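You operate a simulated robot arm through the tools that you are given. There is no shell and no other tool. Be economical: measure what you need, move in short steps, check, and stop when the job is done.

Carry out the task below with a simulated robot arm. There is one attempt and no reset: what you move stays moved.

JOB
Put the white sheet in the table drawer and push both boxes to the fence.
Fine: shut the drawer again; the lids stay on, the yellow button is not pressed, the brown sheet stays.

The check looks at the end state, three seconds after you hand in, the way a careful person would. Anything else that was tipped, shoved, dropped, spilled or broken makes it a failure. Lids that push on must go on centred and level and be pressed home; caps that screw on are set level and turned clockwise until they are tight. Flat cloth is picked up by pressing the open fingertips on it (5 to 10 N) and closing them slowly along it; thin cloth reads only 2 to 8 mm in the jaws.

ROBOT AND FRAMES
A 6-joint arm with a two-finger gripper on a trunk, on a base that drives. Base frame: it is fixed to the floor where the robot stands at the start and does not move with it; the origin is under the middle of the robot, x ahead of it, y to its left, z up. Readings come in m, degrees, newtons and seconds.
With the tool pointing down near the work surface it reaches from about 0.58 to 0.7 m from the robot's upright axis, wherever it stands. Its first joint turns from -166.0 to 166.0 degrees. Places, roughly: inside of the grey box [0.7, 0.5, 0.9]; inside of the table drawer [0.8, 0.1, 0.7]; inside of the white box [0.7, 0.8, 0.9]; table drawer [0.7, 0, 0.7]; yellow button [0.9, 0.1, 0.9]. Payload 1.66 kg.
Tool frame: the origin (TCP) lies between the finger pads and is the grasp point; the fingertips stand 0.016 m ahead of it; z points along the fingers, y is the line along which they close. The gripper opens to 0.111 m. The gripper's body begins 0.104 m behind the TCP.
Orientation is that of the tool frame in the base frame, as [roll, pitch, yaw] about the fixed x, y, z axes, in that order (R = Rz(yaw) Ry(pitch) Rx(roll)). With the fingers straight down and closing along the base's y, the tool's x points along the base's -x, its y along +y and its z along -z.

CONTROLS
- The arm moves only by the tool apply_moves. Its argument "targets" is a list of rows, each a list of 7 numbers: the shift along the tool's x, y, z in m, then the turn, a rotation vector about the tool's x, y, z in degrees, then the finger opening in m, from 0 to 0.111. In form: [[dx, dy, dz, rx, ry, rz, gripper], ...]. A call has 1 to 12 rows; each row shifts and turns the commanded pose from where the row before left it, along the tool's axes as they then stand. Rows are played at 5 a second. More than 0.05 m and 8.6 degrees between two rows, or a gripper value outside its range, and nothing of the call is played. A pose out of reach is approached as far as the arm can. The call stops where the force on the tool passes 40 N (or 10 N more than at its start, if that is more) or the arm is blocked; 0.2 s more then pass. Each finger halts on what it meets, pressing with about 21 N; the grip force reading is that of the motor and also rises with nothing between the fingers. The clock runs only during rows and for 0.2 s after the last one: add rows that do not move to give the fingers time. The reply holds the time, the measured pose of the TCP, the force on the tool along the base axes, the opening and the grip force, in the units named above and with some noise, with the torque about the TCP (base axes, N m) and any sound that the robot's microphone picked up.
- Cameras (640 x 400 px; columns grow to the right, rows downward): "scene" is now at [0.0477, 0.2174, 1.5222]; the picture's right is [0.37, -0.93, 0.00], its down [-0.75, -0.29, -0.59] and it looks along [0.55, 0.22, -0.80] (base axes); focal length 289 px, centre (320, 200). "wrist" rides on the gripper at [0.07, 0.014, -0.143] in the tool frame; the picture's right is [-0.19, 0.98, 0.00], its down [-0.87, -0.17, -0.47] and it looks along [-0.46, -0.09, 0.88] (tool axes); focal length 230 px, centre (320, 200). There is no depth. A picture from a camera that has moved, and an enlarged one, comes with that camera's place and axes in the base frame and with its lens.
- camera(camera): a new picture of that camera. No time passes.
- move_column(by): slides the trunk up (or, below 0, down) by that many m; the arm and the scene camera ride with it, the base frame stays. It gives what a move gives, with no picture.
- base_move(legs): drives the robot by 1 to 6 legs, each [ahead, left, turn to the left] in m, m and degrees, along the robot's own axes; the way and the turn of a leg run together, so that a leg with both is an arc; at most 1.5 m and 180 degrees a leg. The arm and the cameras ride along, it lands a little off, and it stops where it bumps. It gives what a move gives.
- turn_head(pan, tilt): turns the head with the scene camera to pan (to the left, within 120 degrees either way) and tilt (down, from -29 to 69), counted from straight ahead of the robot. It gives what a move gives.
- close_up(camera, box): a new picture of the part [left, top, right, bottom] of that camera's present view, enlarged. No time passes.
- job_done(): hands the job in; it is judged then, once.

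Work in short steps. Places have to be worked out from the pictures, the camera data and where the tool is seen: move nearer, look again, correct. Check each grasp and each placing, and mend what went wrong. You have 120 turns and 98 pictures in all, those below and enlarged ones among them. Open the gripper and draw the arm clear of the work before you hand the job in, unless the task says otherwise; then end with one line.

The tools are called after ">>>" by a JSON object that holds its "method" and its "body". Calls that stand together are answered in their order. apply_moves: Moves the arm, as the interface text tells. Its arguments: {"type":"object","properties":{"targets":{"type":"array","items":{"type":"array","items":{"type":"number"}}}},"required":["targets"]} The other tools are called the same way: move_column (by) slides the trunk up or down; base_move (legs) drives the base; turn_head (pan, tilt) turns the head that bears the scene camera; camera (camera) takes a picture; close_up (camera, box) takes an enlarged picture of a part of a camera's view; job_done () hands the job in.

At the start:

```text
time_s: 0.0
tool_pos: [0.4732, 0.1728, 1.0887]
tcp_rot: [-180.0, 0.1, -180.0]
force: [0.0, -0.2, 0.0]
ft_torque: [0.02, 0.0, -0.01]
grip_width: 0.111
grip_force: 0.1
trunk travel left (down, up): [-0.125, 0.465]
robot x, y, heading: [0.0003, 0.0009, -0.2]
head pan, tilt: [21.5, 53.6]
```

scene: 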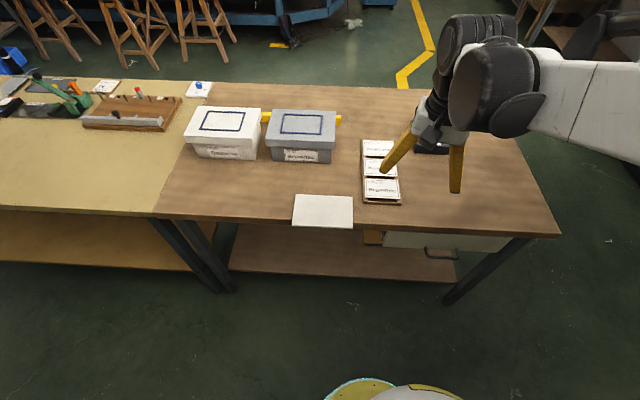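
wrist: 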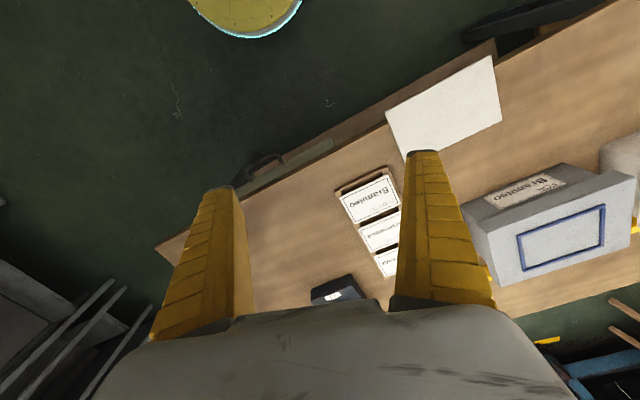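

I start by looking closer at the boxes, the sheet and the drawer.

>>> {"method": "close_up", "body": {"camera": "scene", "box": [160, 70, 400, 230]}}

>>> {"method": "close_up", "body": {"camera": "scene", "box": [280, 140, 560, 315]}}

>>> {"method": "turn_head", "body": {"pan": -15, "tilt": 50}}

>>> {"method": "camera", "body": {"camera": "scene"}}

```text
2.50 times, centred on (280, 150) of scene
camera zoom: at [0.0477, 0.2174, 1.5222], right [0.37, -0.93, 0.0], down [-0.75, -0.29, -0.59], along [0.55, 0.22, -0.8], focal length 722 px, centre (420, 325)
```

zoom: 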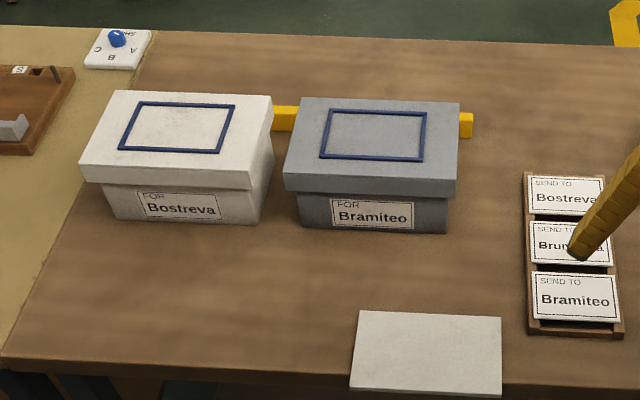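

```text
2.29 times, centred on (420, 228) of scene
camera zoom: at [0.0477, 0.2174, 1.5222], right [0.37, -0.93, 0.0], down [-0.75, -0.29, -0.59], along [0.55, 0.22, -0.8], focal length 660 px, centre (91, 137)
```

zoom: 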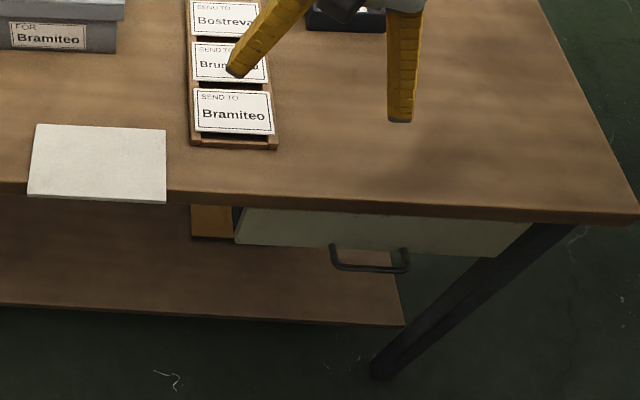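

```text
time_s: 1.0
tool_pos: [0.4744, 0.1715, 1.0879]
tcp_rot: [179.9, 0.0, -179.9]
force: [-0.8, -0.3, -1.0]
ft_torque: [-0.02, 0.02, 0.0]
grip_width: 0.1108
grip_force: 0.0
trunk travel left (down, up): [-0.125, 0.465]
robot x, y, heading: [-0.0014, 0.001, -0.1]
head pan, tilt: [-15.0, 50.0]
```

```text
93 pictures are left
camera scene: at [0.0537, 0.1705, 1.5269], right [-0.26, -0.97, 0.0], down [-0.74, 0.2, -0.64], along [0.62, -0.17, -0.77], focal length 289 px, centre (320, 200)
```

scene: 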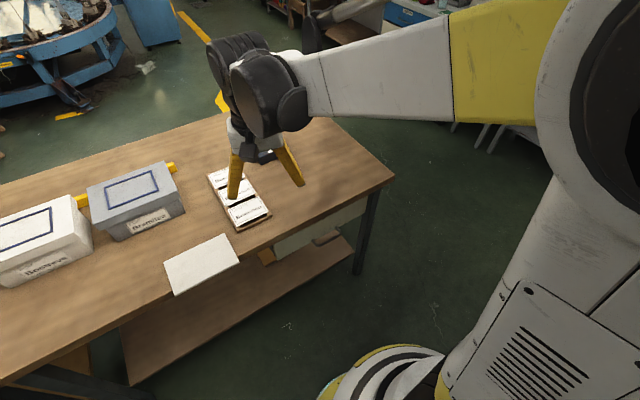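

The table top is at z≈0.81 and its front edge is turned about 20° from my y axis. I square the robot up to it, then look at the drawer.

>>> {"method": "base_move", "body": {"legs": [[0, 0, 20]]}}

>>> {"method": "turn_head", "body": {"pan": -25, "tilt": 55}}

>>> {"method": "camera", "body": {"camera": "scene"}}

>>> {"method": "camera", "body": {"camera": "wrist"}}

```text
time_s: 2.5
tool_pos: [0.387, 0.3233, 1.0879]
tcp_rot: [180.0, -0.1, -160.2]
force: [1.0, -0.8, -0.1]
ft_torque: [-0.02, 0.0, 0.0]
grip_width: 0.1111
grip_force: 0.1
trunk travel left (down, up): [-0.125, 0.465]
robot x, y, heading: [-0.0009, -0.0021, 19.7]
head pan, tilt: [-15.0, 50.0]
```

```text
time_s: 3.2
tool_pos: [0.3877, 0.323, 1.0889]
tcp_rot: [180.0, 0.1, -160.1]
force: [0.1, -0.3, 0.7]
ft_torque: [-0.03, -0.04, 0.0]
grip_width: 0.1108
grip_force: 0.2
trunk travel left (down, up): [-0.125, 0.465]
robot x, y, heading: [0.0033, -0.0029, 19.9]
head pan, tilt: [-25.0, 55.0]
```

```text
92 pictures are left
camera scene: at [-0.0124, 0.1659, 1.5204], right [-0.09, -1.0, 0.0], down [-0.82, 0.07, -0.57], along [0.57, -0.05, -0.82], focal length 289 px, centre (320, 200)
```

scene: 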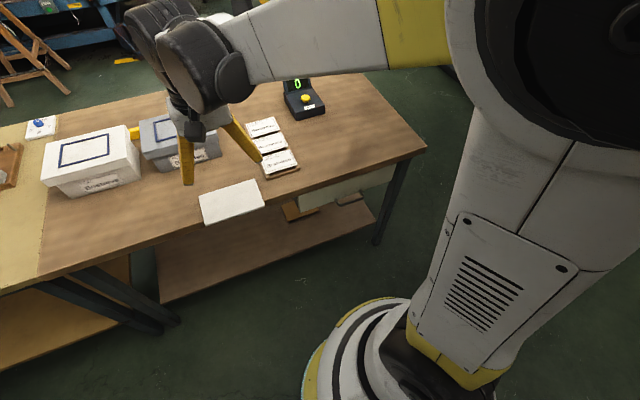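

```text
91 pictures are left
camera wrist: at [0.3176, 0.3119, 1.231], right [-0.16, 0.99, 0.0], down [0.87, 0.14, 0.47], along [0.47, 0.07, -0.88], focal length 230 px, centre (320, 200)
```

wrist: 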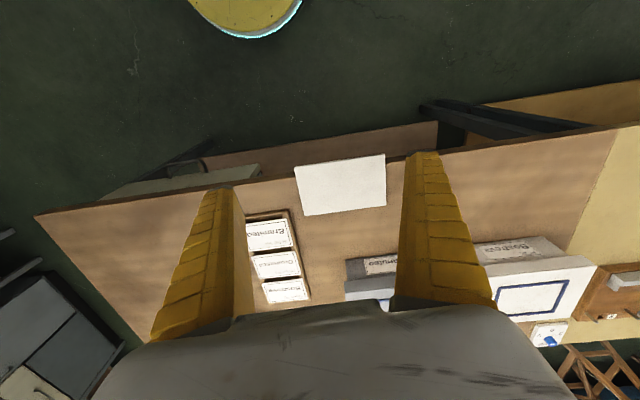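

The drawer handle seems to be near (0.54, 0.01, 0.72). I drive sideways and back so the handle falls within reach of a tool pointing down.

>>> {"method": "base_move", "body": {"legs": [[-0.08, -0.27, 0]]}}

>>> {"method": "camera", "body": {"camera": "wrist"}}

>>> {"method": "turn_head", "body": {"pan": 0, "tilt": 55}}

>>> {"method": "camera", "body": {"camera": "scene"}}

```text
time_s: 5.2
tool_pos: [0.4024, 0.046, 1.0887]
tcp_rot: [180.0, -0.1, -159.9]
force: [0.0, 0.0, 0.6]
ft_torque: [0.03, 0.04, -0.02]
grip_width: 0.1109
grip_force: 0.0
trunk travel left (down, up): [-0.125, 0.465]
robot x, y, heading: [0.0147, -0.278, 20.2]
head pan, tilt: [-25.0, 55.0]
```

```text
90 pictures are left
camera wrist: at [0.3325, 0.0344, 1.2312], right [-0.16, 0.99, 0.0], down [0.87, 0.14, 0.47], along [0.47, 0.08, -0.88], focal length 230 px, centre (320, 200)
```

wrist: 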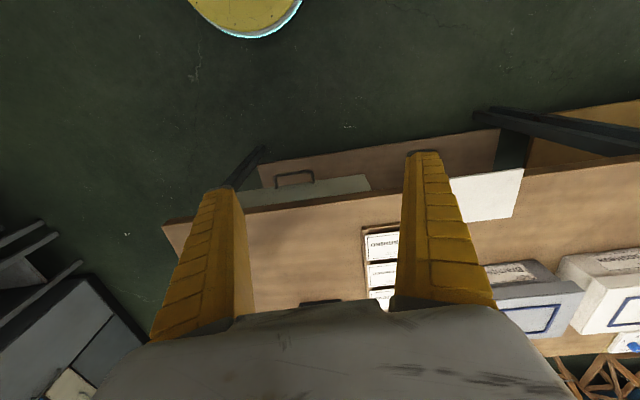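

```text
time_s: 6.1
tool_pos: [0.4013, 0.047, 1.089]
tcp_rot: [-179.9, 0.0, -160.0]
force: [-0.6, 0.4, -0.1]
ft_torque: [0.0, -0.01, 0.02]
grip_width: 0.1109
grip_force: 0.2
trunk travel left (down, up): [-0.125, 0.465]
robot x, y, heading: [0.0194, -0.2739, 19.8]
head pan, tilt: [0.0, 55.0]
```

```text
89 pictures are left
camera scene: at [-0.0011, -0.0813, 1.5204], right [0.34, -0.94, 0.0], down [-0.77, -0.28, -0.57], along [0.54, 0.2, -0.82], focal length 289 px, centre (320, 200)
```

scene: 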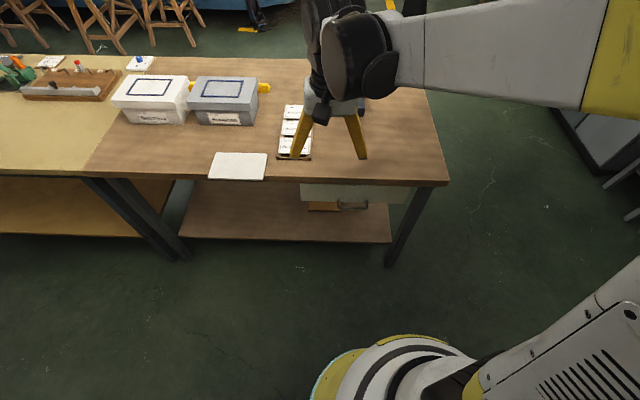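

>>> {"method": "close_up", "body": {"camera": "wrist", "box": [230, 140, 390, 240]}}

>>> {"method": "close_up", "body": {"camera": "scene", "box": [280, 150, 440, 250]}}

```text
4.00 times, centred on (310, 190) of wrist
camera zoom: at [0.3325, 0.0348, 1.231], right [-0.16, 0.99, 0.0], down [0.87, 0.14, 0.47], along [0.47, 0.07, -0.88], focal length 920 px, centre (360, 240)
```

zoom: 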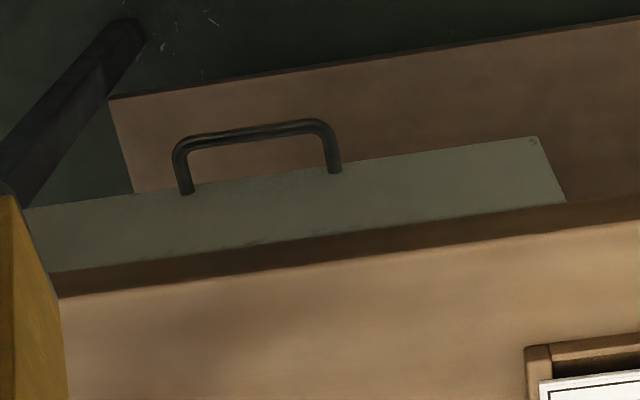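

```text
4.00 times, centred on (360, 200) of scene
camera zoom: at [-0.0011, -0.0813, 1.5204], right [0.34, -0.94, 0.0], down [-0.77, -0.28, -0.57], along [0.54, 0.2, -0.82], focal length 1156 px, centre (160, 200)
```

zoom: 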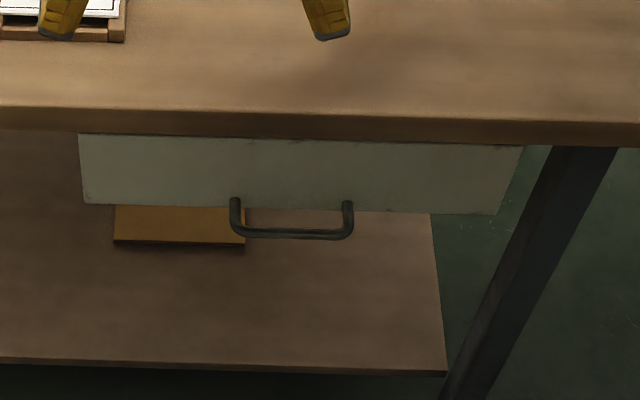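

The handle bar sits low on the drawer face, at about (0.56, 0.00, 0.68) and just outside the table edge. A tool tilted about 45° will reach it clear of the table top. I back up a little, lower the trunk and turn the tool by 90°.

>>> {"method": "base_move", "body": {"legs": [[-0.1, 0, 0]]}}

>>> {"method": "move_column", "body": {"by": -0.1}}

>>> {"method": "apply_moves", "body": {"targets": [[0, 0, 0, 0, 0, 8.5, 0.07], [0, 0, 0, 0, 0, 8.5, 0.07], [0, 0, 0, 0, 0, 8.5, 0.07], [0, 0, 0, 0, 0, 8.5, 0.07], [0, 0, 0, 0, 0, 8.5, 0.07], [0, 0, 0, 0, 0, 8.5, 0.07], [0, 0, 0, 0, 0, 8.5, 0.07], [0, 0, 0, 0, 0, 8.5, 0.07], [0, 0, 0, 0, 0, 8.5, 0.07], [0, 0, 0, 0, 0, 8.5, 0.07], [0, 0, 0, 0, 0, 5, 0.07]]}}

>>> {"method": "apply_moves", "body": {"targets": [[0, 0, 0, -8.5, 0, 0, 0.07], [0, 0, 0, -8.5, 0, 0, 0.07], [0, 0, 0, -8.5, 0, 0, 0.07], [0, 0, 0, -8.5, 0, 0, 0.07], [0, 0, 0, -8.5, 0, 0, 0.07], [0, 0, 0, -2.5, 0, 0, 0.07]]}}

>>> {"method": "camera", "body": {"camera": "wrist"}}

>>> {"method": "camera", "body": {"camera": "scene"}}

```text
time_s: 7.2
tool_pos: [0.3073, 0.0123, 1.0883]
tcp_rot: [180.0, 0.0, -159.9]
force: [-0.5, -0.2, -0.2]
ft_torque: [0.02, 0.02, -0.03]
grip_width: 0.1111
grip_force: 0.1
trunk travel left (down, up): [-0.125, 0.465]
robot x, y, heading: [-0.0802, -0.3115, 20.1]
head pan, tilt: [0.0, 55.0]
```

```text
time_s: 8.5
tool_pos: [0.3077, 0.0111, 0.9879]
tcp_rot: [-180.0, -0.1, -159.9]
force: [0.0, -0.7, -0.2]
ft_torque: [0.04, 0.0, -0.01]
grip_width: 0.1109
grip_force: 0.0
trunk travel left (down, up): [-0.025, 0.565]
robot x, y, heading: [-0.0765, -0.316, 20.3]
head pan, tilt: [0.0, 55.0]
```

```text
time_s: 10.9
tool_pos: [0.3083, 0.0135, 0.9885]
tcp_rot: [180.0, 0.0, 110.0]
force: [0.2, -0.3, -0.2]
ft_torque: [-0.02, 0.01, -0.02]
grip_width: 0.0717
grip_force: 1.2
trunk travel left (down, up): [-0.025, 0.565]
robot x, y, heading: [-0.0788, -0.312, 20.1]
head pan, tilt: [0.0, 55.0]
```

```text
time_s: 12.3
tool_pos: [0.3089, 0.0116, 0.9887]
tcp_rot: [134.9, 0.0, 110.1]
force: [0.2, 0.1, 0.0]
ft_torque: [0.01, 0.0, -0.02]
grip_width: 0.0718
grip_force: 1.0
trunk travel left (down, up): [-0.025, 0.565]
robot x, y, heading: [-0.0764, -0.3197, 20.2]
head pan, tilt: [0.0, 55.0]
```

```text
86 pictures are left
camera wrist: at [0.1986, 0.0458, 1.099], right [0.72, 0.06, 0.7], down [-0.13, -0.97, 0.21], along [0.69, -0.24, -0.69], focal length 230 px, centre (320, 200)
```

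wrist: 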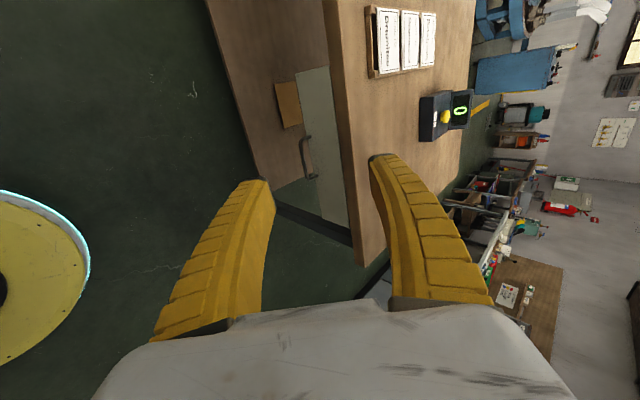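

```text
85 pictures are left
camera scene: at [-0.0951, -0.1156, 1.4204], right [0.34, -0.94, 0.0], down [-0.77, -0.28, -0.57], along [0.54, 0.2, -0.82], focal length 289 px, centre (320, 200)
```

scene: 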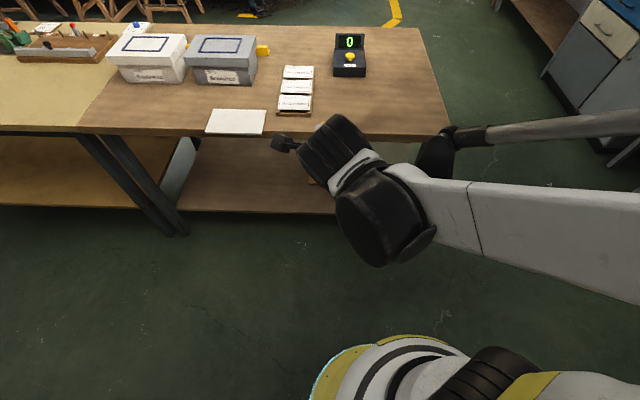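

>>> {"method": "close_up", "body": {"camera": "wrist", "box": [240, 50, 400, 250]}}

```text
2.00 times, centred on (320, 150) of wrist
camera zoom: at [0.1986, 0.0458, 1.099], right [0.72, 0.06, 0.7], down [-0.13, -0.97, 0.21], along [0.69, -0.24, -0.69], focal length 460 px, centre (320, 300)
```

zoom: 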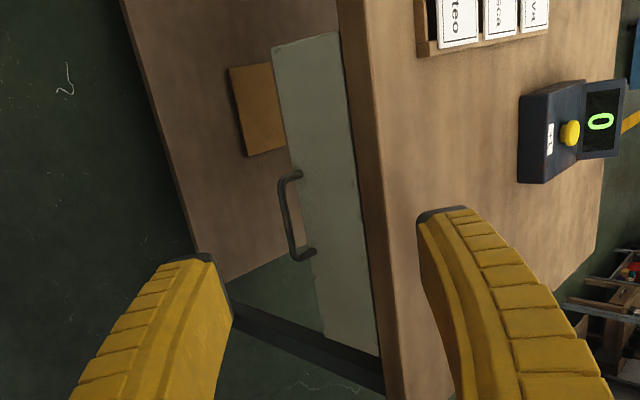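

The bar is triangulated at about (0.562, 0.003, 0.67). I move the tilted tool to 8 cm short of it along the finger direction.

>>> {"method": "apply_moves", "body": {"targets": [[-0.0118, -0.0074, 0.0389, 0, 0, 0, 0.06], [-0.0118, -0.0074, 0.0389, 0, 0, 0, 0.06], [-0.0118, -0.0074, 0.0389, 0, 0, 0, 0.06], [-0.0118, -0.0074, 0.0389, 0, 0, 0, 0.06], [-0.0118, -0.0074, 0.0389, 0, 0, 0, 0.06], [-0.0118, -0.0074, 0.0389, 0, 0, 0, 0.06], [-0.0118, -0.0074, 0.0389, 0, 0, 0, 0.06], [-0.0118, -0.0074, 0.0389, 0, 0, 0, 0.06]]}}

>>> {"method": "camera", "body": {"camera": "wrist"}}

```text
time_s: 14.1
tool_pos: [0.5251, -0.0061, 0.7464]
tcp_rot: [135.1, 0.0, 110.1]
force: [0.6, 0.3, 0.1]
ft_torque: [0.0, -0.02, -0.02]
grip_width: 0.0619
grip_force: 0.9
out of reach, approached as far as the arm can: row 6, 7, 8
trunk travel left (down, up): [-0.025, 0.565]
robot x, y, heading: [-0.0829, -0.3103, 19.9]
head pan, tilt: [0.0, 55.0]
```

```text
83 pictures are left
camera wrist: at [0.4164, 0.0288, 0.857], right [0.72, 0.06, 0.69], down [-0.13, -0.97, 0.22], along [0.68, -0.24, -0.69], focal length 230 px, centre (320, 200)
```

wrist: 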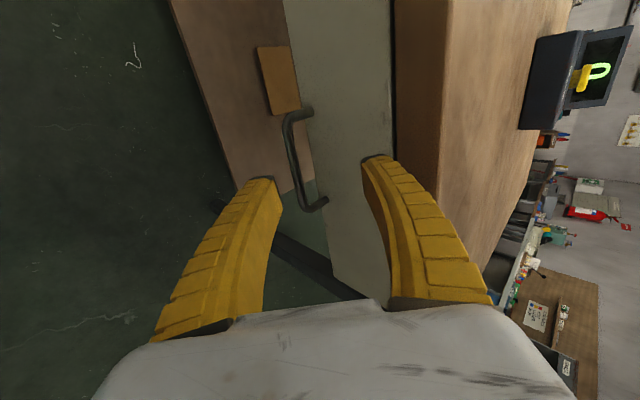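

The arm stopped about 2 cm short of target, at a reach limit. I look at the arm and lower the trunk the remaining 2 cm.

>>> {"method": "move_column", "body": {"by": -0.024}}

>>> {"method": "camera", "body": {"camera": "scene"}}

>>> {"method": "apply_moves", "body": {"targets": [[0, 0, 0, 0, 0, 0, 0.06]]}}

```text
time_s: 14.8
tool_pos: [0.5254, -0.0061, 0.7229]
tcp_rot: [135.2, -0.1, 110.1]
force: [0.1, -0.4, 0.3]
ft_torque: [-0.01, -0.01, 0.01]
grip_width: 0.0616
grip_force: 0.9
trunk travel left (down, up): [-0.001, 0.589]
robot x, y, heading: [-0.0785, -0.3137, 19.9]
head pan, tilt: [0.0, 55.0]
```

```text
82 pictures are left
camera scene: at [-0.0952, -0.1156, 1.3964], right [0.34, -0.94, 0.0], down [-0.77, -0.28, -0.57], along [0.54, 0.2, -0.82], focal length 289 px, centre (320, 200)
```

scene: 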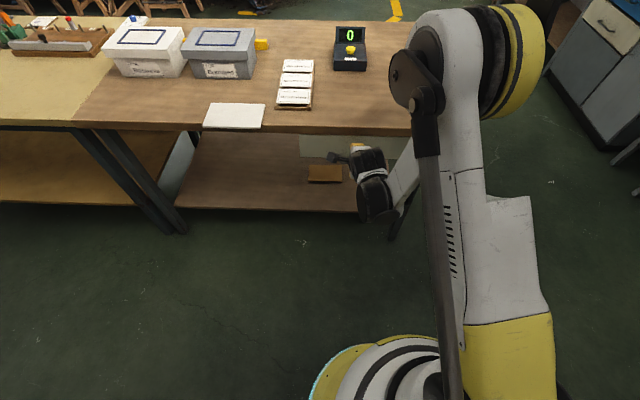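

```text
time_s: 15.2
tool_pos: [0.5256, -0.0053, 0.7231]
tcp_rot: [135.1, -0.1, 110.0]
force: [0.6, -1.1, 0.4]
ft_torque: [0.01, 0.01, 0.0]
grip_width: 0.062
grip_force: 1.2
trunk travel left (down, up): [-0.001, 0.589]
robot x, y, heading: [-0.0807, -0.3115, 20.3]
head pan, tilt: [0.0, 55.0]
```

The elbow is fully folded, so the target is too close. I back up 12 cm and reach out again.

>>> {"method": "base_move", "body": {"legs": [[-0.12, 0, 0]]}}

>>> {"method": "apply_moves", "body": {"targets": [[-0.001, 0.018, 0.022, 0, 0, 0, 0.06], [-0.001, 0.018, 0.022, 0, 0, 0, 0.06], [-0.001, 0.018, 0.022, 0, 0, 0, 0.06], [-0.001, 0.018, 0.022, 0, 0, 0, 0.06], [0, 0, 0, 0, 0, 0, 0.06]]}}

>>> {"method": "camera", "body": {"camera": "wrist"}}

```text
time_s: 16.5
tool_pos: [0.4123, -0.0445, 0.7225]
tcp_rot: [135.1, 0.0, 110.3]
force: [0.5, -0.9, -0.3]
ft_torque: [0.01, 0.01, 0.01]
grip_width: 0.0619
grip_force: 0.8
trunk travel left (down, up): [-0.001, 0.589]
robot x, y, heading: [-0.1861, -0.354, 20.1]
head pan, tilt: [0.0, 55.0]
```

```text
time_s: 17.7
tool_pos: [0.5206, -0.0091, 0.7099]
tcp_rot: [135.0, 0.0, 110.2]
force: [0.3, -0.5, 0.7]
ft_torque: [0.0, -0.01, 0.0]
grip_width: 0.0623
grip_force: 0.5
trunk travel left (down, up): [-0.001, 0.589]
robot x, y, heading: [-0.1893, -0.3533, 20.0]
head pan, tilt: [0.0, 55.0]
```

```text
81 pictures are left
camera wrist: at [0.4121, 0.0249, 0.8213], right [0.72, 0.06, 0.69], down [-0.13, -0.97, 0.22], along [0.68, -0.24, -0.69], focal length 230 px, centre (320, 200)
```

wrist: 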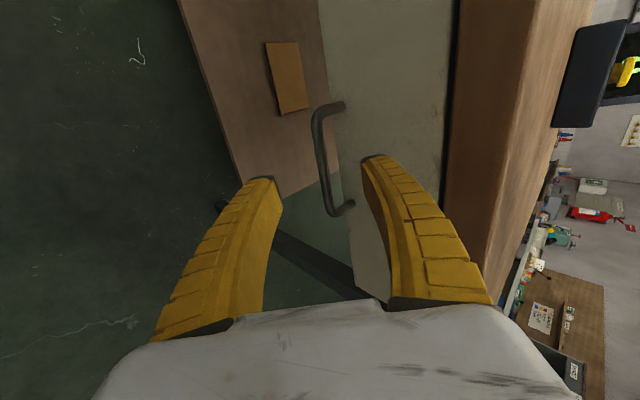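

The bar lies on the tool's axis, 5.5 cm ahead. I advance and close on it.

>>> {"method": "apply_moves", "body": {"targets": [[0, 0, 0.02, 0, 0, 0, 0.06], [0, 0, 0.02, 0, 0, 0, 0.06], [0, 0, 0.013, 0, 0, 0, 0.06], [0, 0, 0, 0, 0, 0, 0.06]]}}

>>> {"method": "camera", "body": {"camera": "wrist"}}

```text
time_s: 18.7
tool_pos: [0.5547, 0.0024, 0.6753]
tcp_rot: [135.0, 0.0, 110.1]
force: [-21.0, -7.7, 10.7]
ft_torque: [0.24, -1.02, -0.28]
grip_width: 0.0559
grip_force: 0.0
trunk travel left (down, up): [-0.001, 0.589]
robot x, y, heading: [-0.189, -0.3526, 20.1]
head pan, tilt: [0.0, 55.0]
```

```text
80 pictures are left
camera wrist: at [0.445, 0.036, 0.7856], right [0.72, 0.06, 0.69], down [-0.13, -0.97, 0.22], along [0.69, -0.24, -0.69], focal length 230 px, centre (320, 200)
```

wrist: 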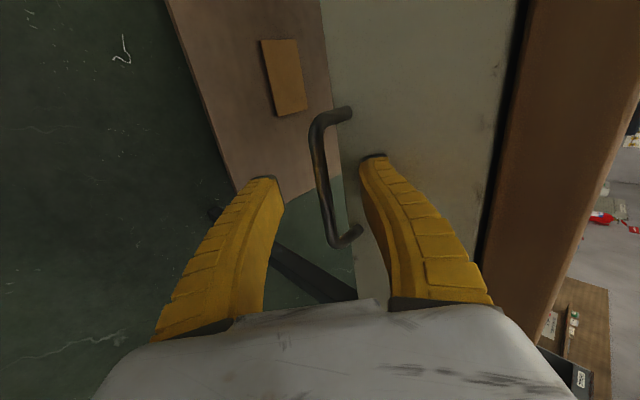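

The upper fingertip touches the drawer face. I close on the bar, easing back slightly.

>>> {"method": "apply_moves", "body": {"targets": [[0, 0, -0.003, 0, 0, 0, 0.04], [0, 0, 0, 0, 0, 0, 0.02], [0, 0, 0, 0, 0, 0, 0.0], [0, 0, 0, 0, 0, 0, 0.0]]}}

>>> {"method": "camera", "body": {"camera": "wrist"}}

```text
time_s: 19.7
tool_pos: [0.5538, 0.0022, 0.6768]
tcp_rot: [135.0, 0.0, 110.2]
force: [0.1, 0.4, 8.3]
ft_torque: [0.17, -0.01, -0.17]
grip_width: 0.0074
grip_force: 34.0
trunk travel left (down, up): [-0.001, 0.589]
robot x, y, heading: [-0.1868, -0.3519, 20.1]
head pan, tilt: [0.0, 55.0]
```

```text
79 pictures are left
camera wrist: at [0.4443, 0.036, 0.7868], right [0.72, 0.06, 0.69], down [-0.13, -0.97, 0.22], along [0.69, -0.24, -0.69], focal length 230 px, centre (320, 200)
```

wrist: 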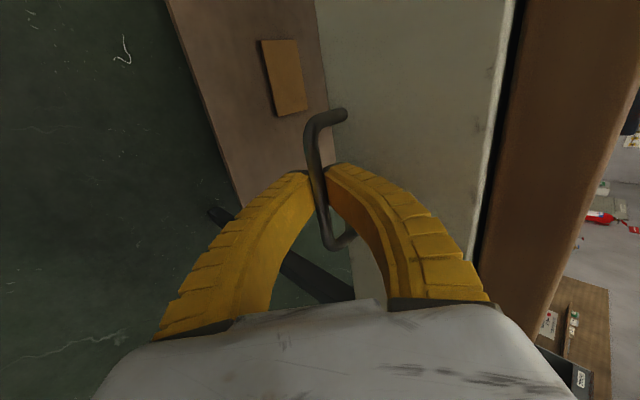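

The bar is held (7 mm). I pull the drawer open by driving straight back.

>>> {"method": "base_move", "body": {"legs": [[-0.15, 0, 0]]}}

>>> {"method": "camera", "body": {"camera": "scene"}}

>>> {"method": "camera", "body": {"camera": "wrist"}}

```text
time_s: 21.1
tool_pos: [0.4141, -0.0513, 0.6738]
tcp_rot: [135.4, 0.1, 110.1]
force: [-6.3, 14.7, -12.8]
ft_torque: [0.06, 0.04, -0.19]
grip_width: 0.0058
grip_force: 33.6
trunk travel left (down, up): [-0.001, 0.589]
robot x, y, heading: [-0.3312, -0.4041, 19.9]
head pan, tilt: [0.0, 55.0]
```

```text
78 pictures are left
camera scene: at [-0.3459, -0.2064, 1.396], right [0.34, -0.94, 0.0], down [-0.77, -0.28, -0.57], along [0.54, 0.2, -0.82], focal length 289 px, centre (320, 200)
```

scene: 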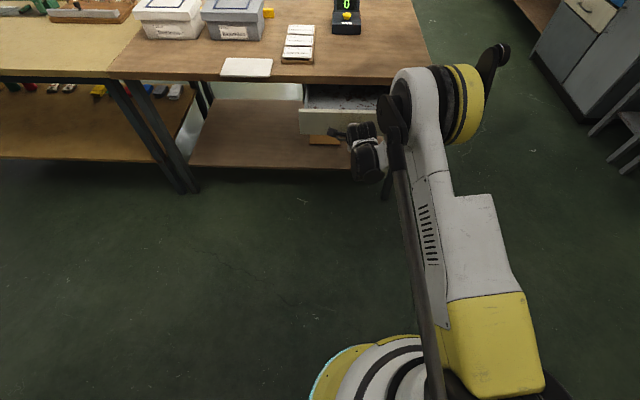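

```text
77 pictures are left
camera wrist: at [0.3056, -0.0158, 0.7843], right [0.72, 0.06, 0.69], down [-0.13, -0.97, 0.22], along [0.68, -0.25, -0.69], focal length 230 px, centre (320, 200)
```

wrist: 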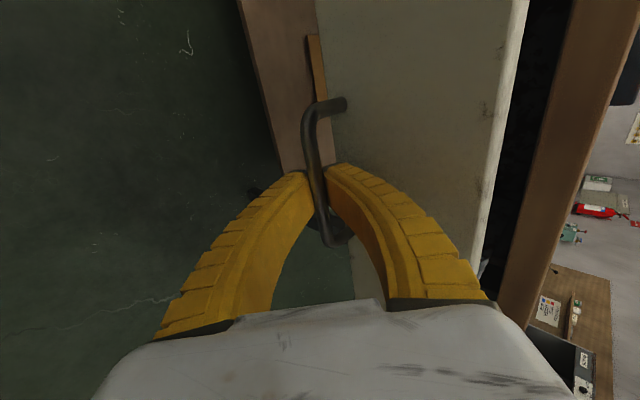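

The drawer is open about 15 cm. I pull a little further.

>>> {"method": "base_move", "body": {"legs": [[-0.07, 0, 0]]}}

>>> {"method": "camera", "body": {"camera": "wrist"}}

```text
time_s: 22.1
tool_pos: [0.3472, -0.071, 0.6734]
tcp_rot: [135.3, 0.2, 110.2]
force: [-7.1, 17.5, -18.1]
ft_torque: [0.31, 0.13, 0.01]
grip_width: 0.0062
grip_force: 34.0
trunk travel left (down, up): [-0.001, 0.589]
robot x, y, heading: [-0.3979, -0.428, 20.4]
head pan, tilt: [0.0, 55.0]
```

```text
76 pictures are left
camera wrist: at [0.2396, -0.0378, 0.7839], right [0.72, 0.06, 0.69], down [-0.12, -0.97, 0.22], along [0.68, -0.24, -0.69], focal length 230 px, centre (320, 200)
```

wrist: 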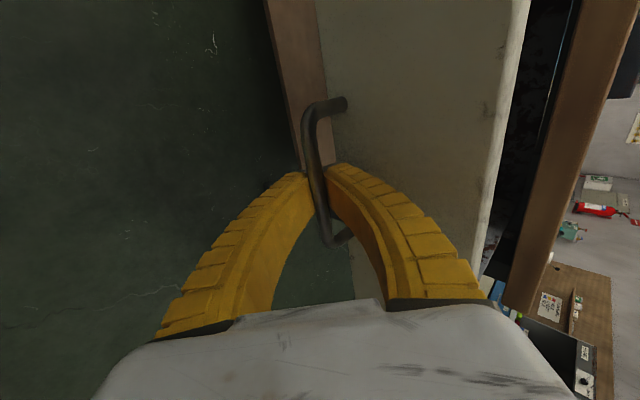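

It is open about 22 cm. I release the bar and withdraw along the finger axis, then look into the drawer.

>>> {"method": "apply_moves", "body": {"targets": [[0, 0, 0, 0, 0, 0, 0.02], [0, 0, 0, 0, 0, 0, 0.04], [0, 0, -0.02, 0, 0, 0, 0.045], [0, 0, -0.03, 0, 0, 0, 0.045], [0, 0, -0.04, 0, 0, 0, 0.045], [0, 0, -0.04, 0, 0, 0, 0.045]]}}

>>> {"method": "move_column", "body": {"by": 0.3}}

>>> {"method": "camera", "body": {"camera": "wrist"}}

>>> {"method": "camera", "body": {"camera": "scene"}}

```text
time_s: 23.5
tool_pos: [0.2611, -0.1055, 0.7674]
tcp_rot: [135.3, 0.0, 110.1]
force: [0.6, 0.2, 0.6]
ft_torque: [-0.01, -0.01, -0.01]
grip_width: 0.0474
grip_force: 1.3
trunk travel left (down, up): [-0.001, 0.589]
robot x, y, heading: [-0.3952, -0.4302, 20.1]
head pan, tilt: [0.0, 55.0]
```

```text
time_s: 26.5
tool_pos: [0.2608, -0.1048, 1.068]
tcp_rot: [135.3, 0.0, 110.3]
force: [-0.2, 0.2, 0.4]
ft_torque: [0.04, -0.02, 0.02]
grip_width: 0.0471
grip_force: 1.7
trunk travel left (down, up): [-0.301, 0.289]
robot x, y, heading: [-0.3929, -0.4292, 20.1]
head pan, tilt: [0.0, 55.0]
```

```text
75 pictures are left
camera wrist: at [0.1531, -0.0707, 1.1787], right [0.72, 0.06, 0.69], down [-0.12, -0.97, 0.22], along [0.68, -0.24, -0.69], focal length 230 px, centre (320, 200)
```

wrist: 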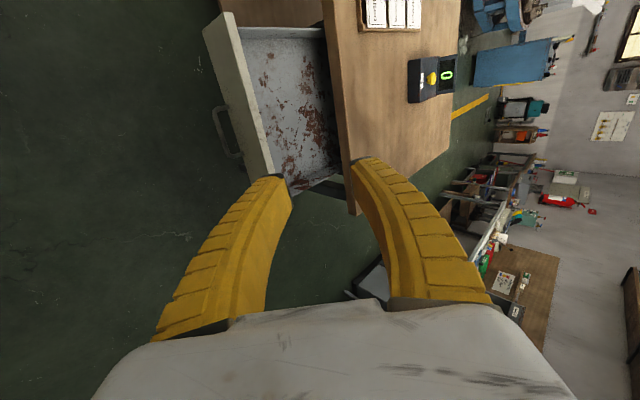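

```text
74 pictures are left
camera scene: at [-0.4123, -0.2317, 1.6963], right [0.34, -0.94, 0.0], down [-0.77, -0.28, -0.57], along [0.54, 0.2, -0.82], focal length 289 px, centre (320, 200)
```

scene: 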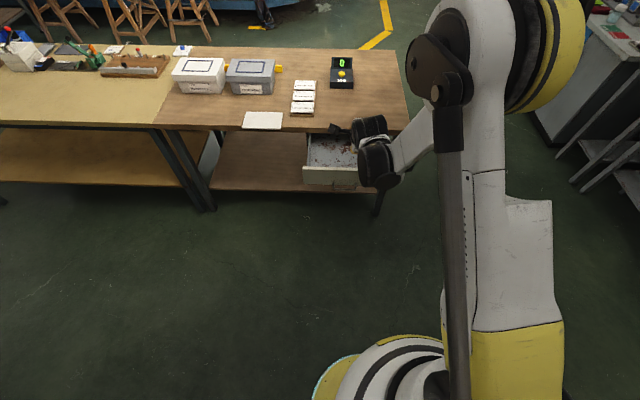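

The drawer is empty. Now I move over to the white sheet and look at it closely.

>>> {"method": "base_move", "body": {"legs": [[0, 0.39, 0], [0.12, 0, 0]]}}

>>> {"method": "camera", "body": {"camera": "wrist"}}

>>> {"method": "close_up", "body": {"camera": "scene", "box": [240, 40, 480, 190]}}

```text
time_s: 29.8
tool_pos: [0.2427, 0.3009, 1.0676]
tcp_rot: [135.3, 0.1, 109.9]
force: [-0.3, 0.7, -0.4]
ft_torque: [-0.03, 0.01, -0.01]
grip_width: 0.0475
grip_force: 1.5
trunk travel left (down, up): [-0.301, 0.289]
robot x, y, heading: [-0.4178, -0.0194, 20.0]
head pan, tilt: [0.0, 55.0]
```

```text
73 pictures are left
camera wrist: at [0.1346, 0.3361, 1.1781], right [0.72, 0.06, 0.69], down [-0.13, -0.97, 0.22], along [0.68, -0.25, -0.69], focal length 230 px, centre (320, 200)
```

wrist: 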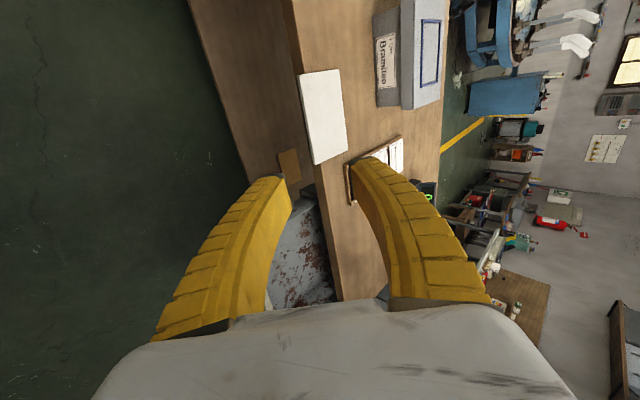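

```text
2.67 times, centred on (360, 115) of scene
camera zoom: at [-0.431, 0.1778, 1.6963], right [0.34, -0.94, 0.0], down [-0.77, -0.28, -0.57], along [0.54, 0.19, -0.82], focal length 770 px, centre (213, 427)
```

zoom: 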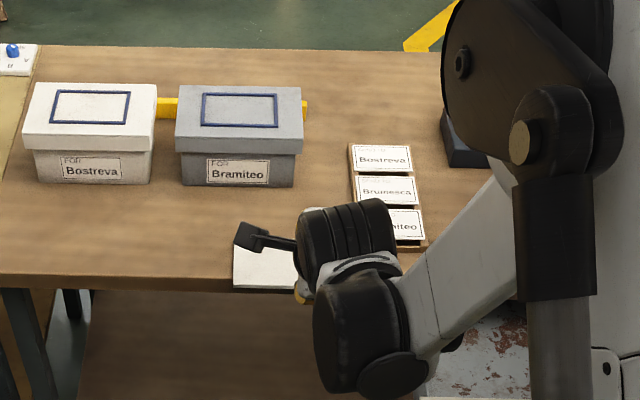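

>>> {"method": "close_up", "body": {"camera": "wrist", "box": [260, 50, 380, 180]}}

```text
3.08 times, centred on (320, 115) of wrist
camera zoom: at [0.1346, 0.3361, 1.1781], right [0.72, 0.06, 0.69], down [-0.13, -0.97, 0.22], along [0.68, -0.25, -0.69], focal length 708 px, centre (320, 462)
```

zoom: 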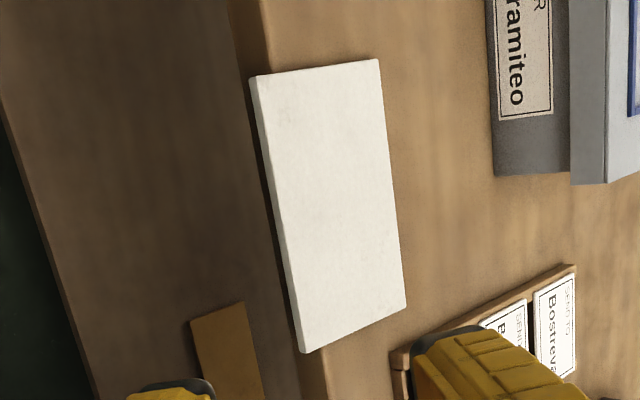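

The sheet is a thin stiff plate overhanging the table edge by about 18 mm. I'll grip that edge with the tool horizontal, so I rotate the tool 45° more.

>>> {"method": "apply_moves", "body": {"targets": [[0, 0, 0, -8, 0, 0, 0.04], [0, 0, 0, -8, 0, 0, 0.04], [0, 0, 0, -8, 0, 0, 0.04], [0, 0, 0, -8, 0, 0, 0.04], [0, 0, 0, -8, 0, 0, 0.04], [0, 0, 0, -5.2, 0, 0, 0.04]]}}

>>> {"method": "move_column", "body": {"by": -0.2}}

>>> {"method": "camera", "body": {"camera": "wrist"}}

```text
time_s: 31.2
tool_pos: [0.3028, 0.3338, 1.1082]
tcp_rot: [91.3, 0.2, 110.2]
force: [-0.6, -0.2, 0.6]
ft_torque: [0.02, 0.01, -0.01]
grip_width: 0.0424
grip_force: 1.4
out of reach, approached as far as the arm can: row 3, 4, 5, 6
trunk travel left (down, up): [-0.301, 0.289]
robot x, y, heading: [-0.414, -0.0234, 20.0]
head pan, tilt: [0.0, 55.0]
```

```text
time_s: 33.3
tool_pos: [0.3035, 0.3338, 0.9071]
tcp_rot: [91.2, 0.2, 110.2]
force: [-0.4, 0.1, -0.3]
ft_torque: [0.01, -0.01, 0.0]
grip_width: 0.0424
grip_force: 1.6
trunk travel left (down, up): [-0.101, 0.489]
robot x, y, heading: [-0.4178, -0.0179, 19.8]
head pan, tilt: [0.0, 55.0]
```

```text
70 pictures are left
camera wrist: at [0.1461, 0.3497, 0.9241], right [0.08, -0.17, 0.98], down [-0.15, -0.98, -0.15], along [0.99, -0.13, -0.11], focal length 230 px, centre (320, 200)
```

wrist: 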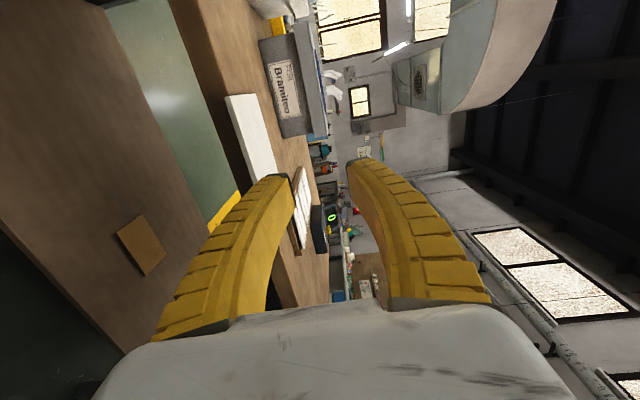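

Reached horizontal, with the arm pushed slightly forward. I extend 9 cm towards the sheet edge and bring the tool to about table height.

>>> {"method": "apply_moves", "body": {"targets": [[-0.004, 0, 0.02, 0, 0, 0, 0.04], [-0.005, 0, 0.025, 0, 0, 0, 0.04], [-0.005, 0, 0.025, -1.2, 0, 0, 0.04], [0, 0, 0, 0, 0, 0, 0.04]]}}

>>> {"method": "move_column", "body": {"by": -0.08}}

>>> {"method": "camera", "body": {"camera": "wrist"}}

```text
time_s: 34.3
tool_pos: [0.3741, 0.3425, 0.9053]
tcp_rot: [90.8, 0.3, 110.4]
force: [1.0, 0.1, 0.0]
ft_torque: [0.02, -0.01, -0.01]
grip_width: 0.0424
grip_force: 1.7
trunk travel left (down, up): [-0.101, 0.489]
robot x, y, heading: [-0.4161, -0.0196, 20.1]
head pan, tilt: [0.0, 55.0]
```

```text
time_s: 35.5
tool_pos: [0.374, 0.3424, 0.826]
tcp_rot: [90.8, 0.3, 110.3]
force: [0.4, 0.2, 0.7]
ft_torque: [0.0, 0.01, -0.03]
grip_width: 0.0422
grip_force: 1.9
trunk travel left (down, up): [-0.021, 0.569]
robot x, y, heading: [-0.4167, -0.0205, 19.9]
head pan, tilt: [0.0, 55.0]
```

```text
69 pictures are left
camera wrist: at [0.2174, 0.3587, 0.8419], right [0.08, -0.17, 0.98], down [-0.14, -0.98, -0.16], along [0.99, -0.13, -0.1], focal length 230 px, centre (320, 200)
```

wrist: 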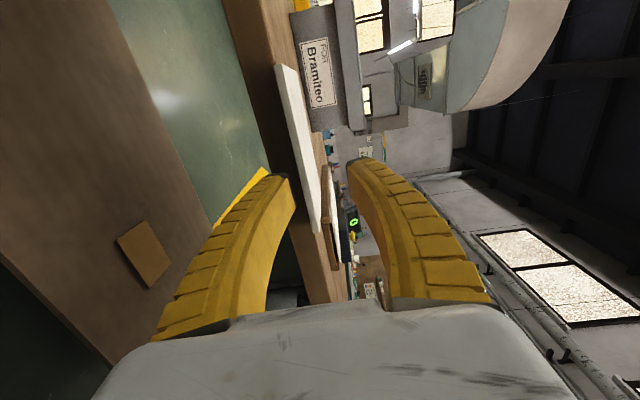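

>>> {"method": "close_up", "body": {"camera": "wrist", "box": [230, 40, 390, 260]}}

```text
1.82 times, centred on (310, 150) of wrist
camera zoom: at [0.2174, 0.3587, 0.8419], right [0.08, -0.17, 0.98], down [-0.14, -0.98, -0.16], along [0.99, -0.13, -0.1], focal length 418 px, centre (338, 291)
```

zoom: 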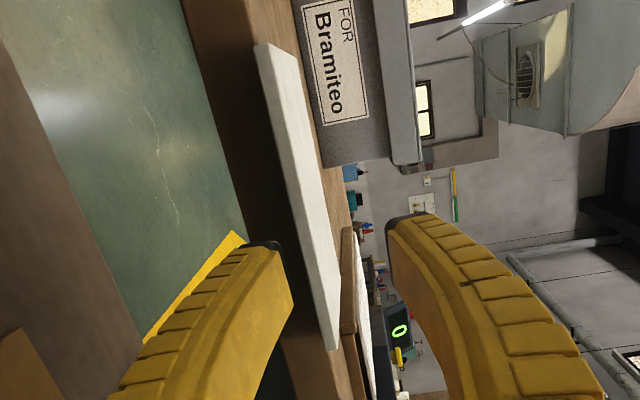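

The sheet lies at z≈0.806. I lower 19 mm and advance 5 cm, then check.

>>> {"method": "apply_moves", "body": {"targets": [[0, -0.019, 0, 0, 0, 0, 0.05], [0, 0, 0.025, -0.8, 0, 0, 0.05], [0, 0, 0.025, 0, 0, 0, 0.05], [0, 0, 0, 0, 0, 0, 0.05]]}}

>>> {"method": "close_up", "body": {"camera": "wrist", "box": [230, 40, 390, 260]}}

```text
time_s: 36.5
tool_pos: [0.423, 0.3599, 0.8057]
tcp_rot: [90.7, 0.3, 110.3]
force: [0.3, -0.4, 0.9]
ft_torque: [-0.01, 0.01, 0.01]
grip_width: 0.0519
grip_force: 1.5
trunk travel left (down, up): [-0.021, 0.569]
robot x, y, heading: [-0.4203, -0.0202, 20.1]
head pan, tilt: [0.0, 55.0]
```

```text
1.82 times, centred on (310, 150) of wrist
camera zoom: at [0.2647, 0.3743, 0.8215], right [0.08, -0.17, 0.98], down [-0.14, -0.98, -0.16], along [0.99, -0.13, -0.1], focal length 418 px, centre (338, 291)
```

zoom: 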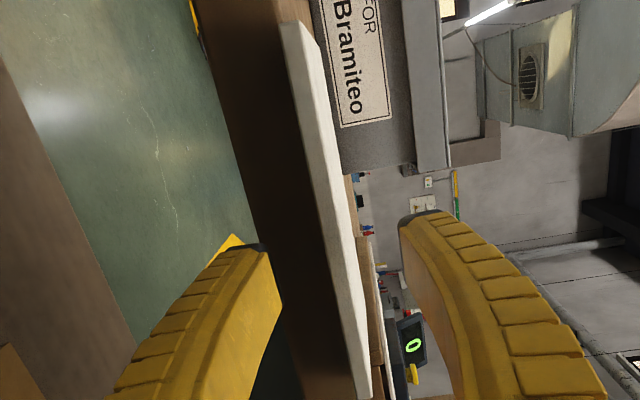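

The sheet edge sits centred between the fingers. I advance 22 mm and close slowly.

>>> {"method": "apply_moves", "body": {"targets": [[0, 0, 0.012, 0, 0, 0, 0.05], [0, 0, 0.01, 0, 0, 0, 0.05], [0, 0, 0, 0, 0, 0, 0.05]]}}

>>> {"method": "close_up", "body": {"camera": "wrist", "box": [230, 40, 390, 260]}}

```text
time_s: 37.3
tool_pos: [0.4426, 0.367, 0.8075]
tcp_rot: [90.7, 0.3, 110.4]
force: [0.0, -0.3, 0.5]
ft_torque: [0.0, 0.01, -0.02]
grip_width: 0.0523
grip_force: 1.8
trunk travel left (down, up): [-0.021, 0.569]
robot x, y, heading: [-0.4165, -0.0193, 20.1]
head pan, tilt: [0.0, 55.0]
```

```text
1.82 times, centred on (310, 150) of wrist
camera zoom: at [0.2853, 0.3826, 0.8214], right [0.08, -0.17, 0.98], down [-0.14, -0.98, -0.16], along [0.99, -0.13, -0.1], focal length 418 px, centre (338, 291)
```

zoom: 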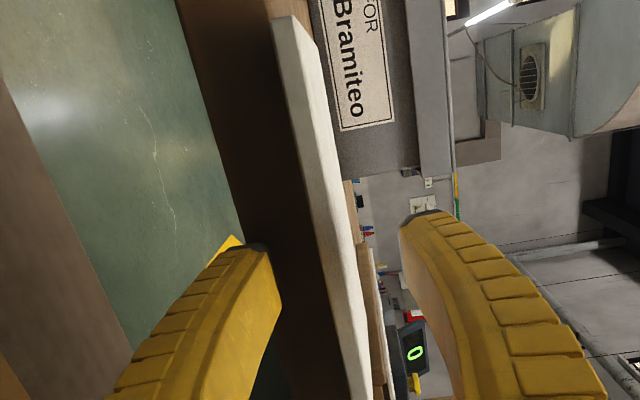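

>>> {"method": "apply_moves", "body": {"targets": [[0, 0, 0, 0, 0, 0, 0.035], [0, 0, 0, 0, 0, 0, 0.02], [0, 0, 0, 0, 0, 0, 0.01], [0, 0, 0, 0, 0, 0, 0.0], [0, 0, 0, 0, 0, 0, 0.0]]}}

>>> {"method": "close_up", "body": {"camera": "wrist", "box": [230, 40, 390, 260]}}

```text
time_s: 38.5
tool_pos: [0.442, 0.3665, 0.806]
tcp_rot: [90.7, 0.4, 110.4]
force: [0.0, -0.2, -0.2]
ft_torque: [-0.01, 0.04, -0.05]
grip_width: 0.0002
grip_force: 20.8
trunk travel left (down, up): [-0.021, 0.569]
robot x, y, heading: [-0.4165, -0.0213, 20.0]
head pan, tilt: [0.0, 55.0]
```

```text
1.82 times, centred on (310, 150) of wrist
camera zoom: at [0.2851, 0.3826, 0.8215], right [0.08, -0.17, 0.98], down [-0.14, -0.98, -0.16], along [0.99, -0.13, -0.1], focal length 418 px, centre (338, 291)
```

zoom: 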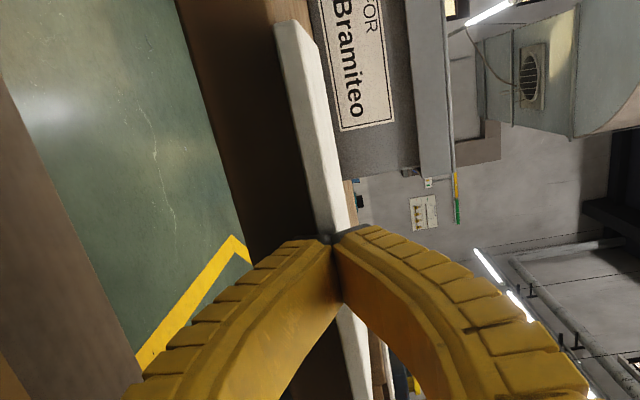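

Nothing is between the fingers, so the edge is further ahead. I reopen and advance 12 mm in small steps, watching for contact with the table edge.

>>> {"method": "apply_moves", "body": {"targets": [[0, 0, 0, 0, 0, 0, 0.03], [0, 0, 0, 0, 0, 0, 0.05], [0, 0, 0.006, 0, 0, 0, 0.05], [0, 0, 0.006, 0, 0, 0, 0.05], [0, 0, 0, 0, 0, 0, 0.05]]}}

>>> {"method": "apply_moves", "body": {"targets": [[0, 0, 0, 0, 0, 0, 0.035], [0, 0, 0, 0, 0, 0, 0.02], [0, 0, 0, 0, 0, 0, 0.01], [0, 0, 0, 0, 0, 0, 0.0], [0, 0, 0, 0, 0, 0, 0.0]]}}

>>> {"method": "close_up", "body": {"camera": "wrist", "box": [230, 40, 390, 260]}}

```text
time_s: 39.7
tool_pos: [0.4533, 0.3718, 0.8079]
tcp_rot: [90.7, 0.3, 110.5]
force: [0.2, 0.1, 0.7]
ft_torque: [0.01, 0.02, 0.04]
grip_width: 0.0525
grip_force: 2.1
trunk travel left (down, up): [-0.021, 0.569]
robot x, y, heading: [-0.4164, -0.022, 20.0]
head pan, tilt: [0.0, 55.0]
```

```text
time_s: 40.9
tool_pos: [0.4541, 0.3721, 0.8072]
tcp_rot: [90.7, 0.3, 110.5]
force: [-0.2, -0.1, 0.7]
ft_torque: [0.0, 0.0, 0.02]
grip_width: 0.0058
grip_force: 21.5
trunk travel left (down, up): [-0.021, 0.569]
robot x, y, heading: [-0.4166, -0.0189, 20.0]
head pan, tilt: [0.0, 55.0]
```

```text
1.82 times, centred on (310, 150) of wrist
camera zoom: at [0.2961, 0.3872, 0.8218], right [0.08, -0.17, 0.98], down [-0.14, -0.98, -0.16], along [0.99, -0.13, -0.1], focal length 418 px, centre (338, 291)
```

zoom: 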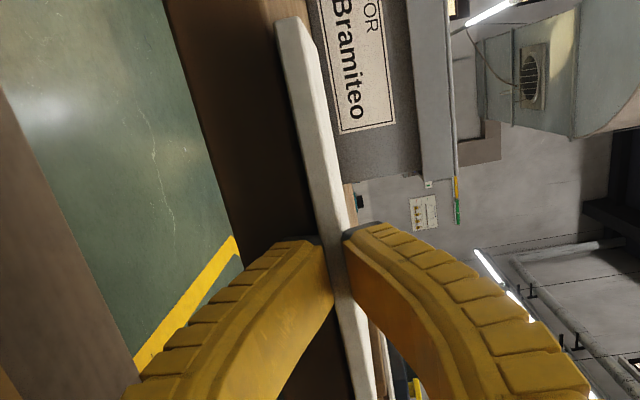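

The sheet is gripped (5.8 mm), but only by the fingertips. I reopen, go 9 mm deeper and grip again for a firmer hold.

>>> {"method": "apply_moves", "body": {"targets": [[0, 0, 0, 0, 0, 0, 0.02], [0, 0, 0, 0, 0, 0, 0.03], [0, 0, 0.005, 0, 0, 0, 0.03], [0, 0, 0.004, 0, 0, 0, 0.03], [0, 0, 0, 0, 0, 0, 0.03]]}}

>>> {"method": "apply_moves", "body": {"targets": [[0, 0, 0, 0, 0, 0, 0.02], [0, 0, 0, 0, 0, 0, 0.01], [0, 0, 0, 0, 0, 0, 0.0], [0, 0, 0, 0, 0, 0, 0.0]]}}

```text
time_s: 42.1
tool_pos: [0.462, 0.3756, 0.8071]
tcp_rot: [90.7, 0.3, 110.4]
force: [-15.7, -6.0, -8.9]
ft_torque: [-0.19, 0.51, -0.16]
grip_width: 0.0388
grip_force: 3.9
trunk travel left (down, up): [-0.021, 0.569]
robot x, y, heading: [-0.4176, -0.0208, 19.7]
head pan, tilt: [0.0, 55.0]
```

```text
time_s: 43.1
tool_pos: [0.4615, 0.3752, 0.8084]
tcp_rot: [90.5, 0.3, 110.6]
force: [-10.1, -1.6, -1.4]
ft_torque: [0.0, 0.09, -0.07]
grip_width: 0.0069
grip_force: 20.7
trunk travel left (down, up): [-0.021, 0.569]
robot x, y, heading: [-0.4169, -0.0239, 19.7]
head pan, tilt: [0.0, 55.0]
```

The lower fingertip has met the table edge, so this is the fullest grip I can get. I lift the sheet.

>>> {"method": "apply_moves", "body": {"targets": [[0, 0.005, -0.003, 0, 0, 0, 0.0], [0, 0.02, 0, 0, 0, 0, 0.0], [0, 0.03, 0, 0, 0, 0, 0.0], [0, 0, 0, 0, 0, 0, 0.0]]}}

>>> {"method": "camera", "body": {"camera": "wrist"}}

```text
time_s: 44.1
tool_pos: [0.4577, 0.3761, 0.8617]
tcp_rot: [90.6, 0.3, 110.5]
force: [-0.7, -0.1, -0.3]
ft_torque: [-0.04, -0.03, 0.01]
grip_width: 0.0061
grip_force: 20.7
trunk travel left (down, up): [-0.021, 0.569]
robot x, y, heading: [-0.4127, -0.0185, 20.1]
head pan, tilt: [0.0, 55.0]
```

```text
63 pictures are left
camera wrist: at [0.3014, 0.3905, 0.8765], right [0.08, -0.17, 0.98], down [-0.14, -0.98, -0.16], along [0.99, -0.13, -0.1], focal length 230 px, centre (320, 200)
```

wrist: 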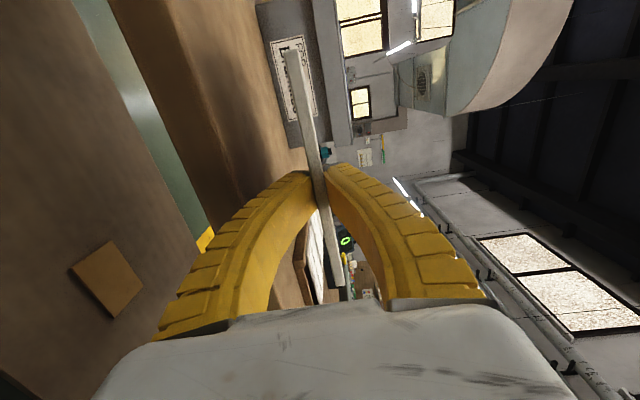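

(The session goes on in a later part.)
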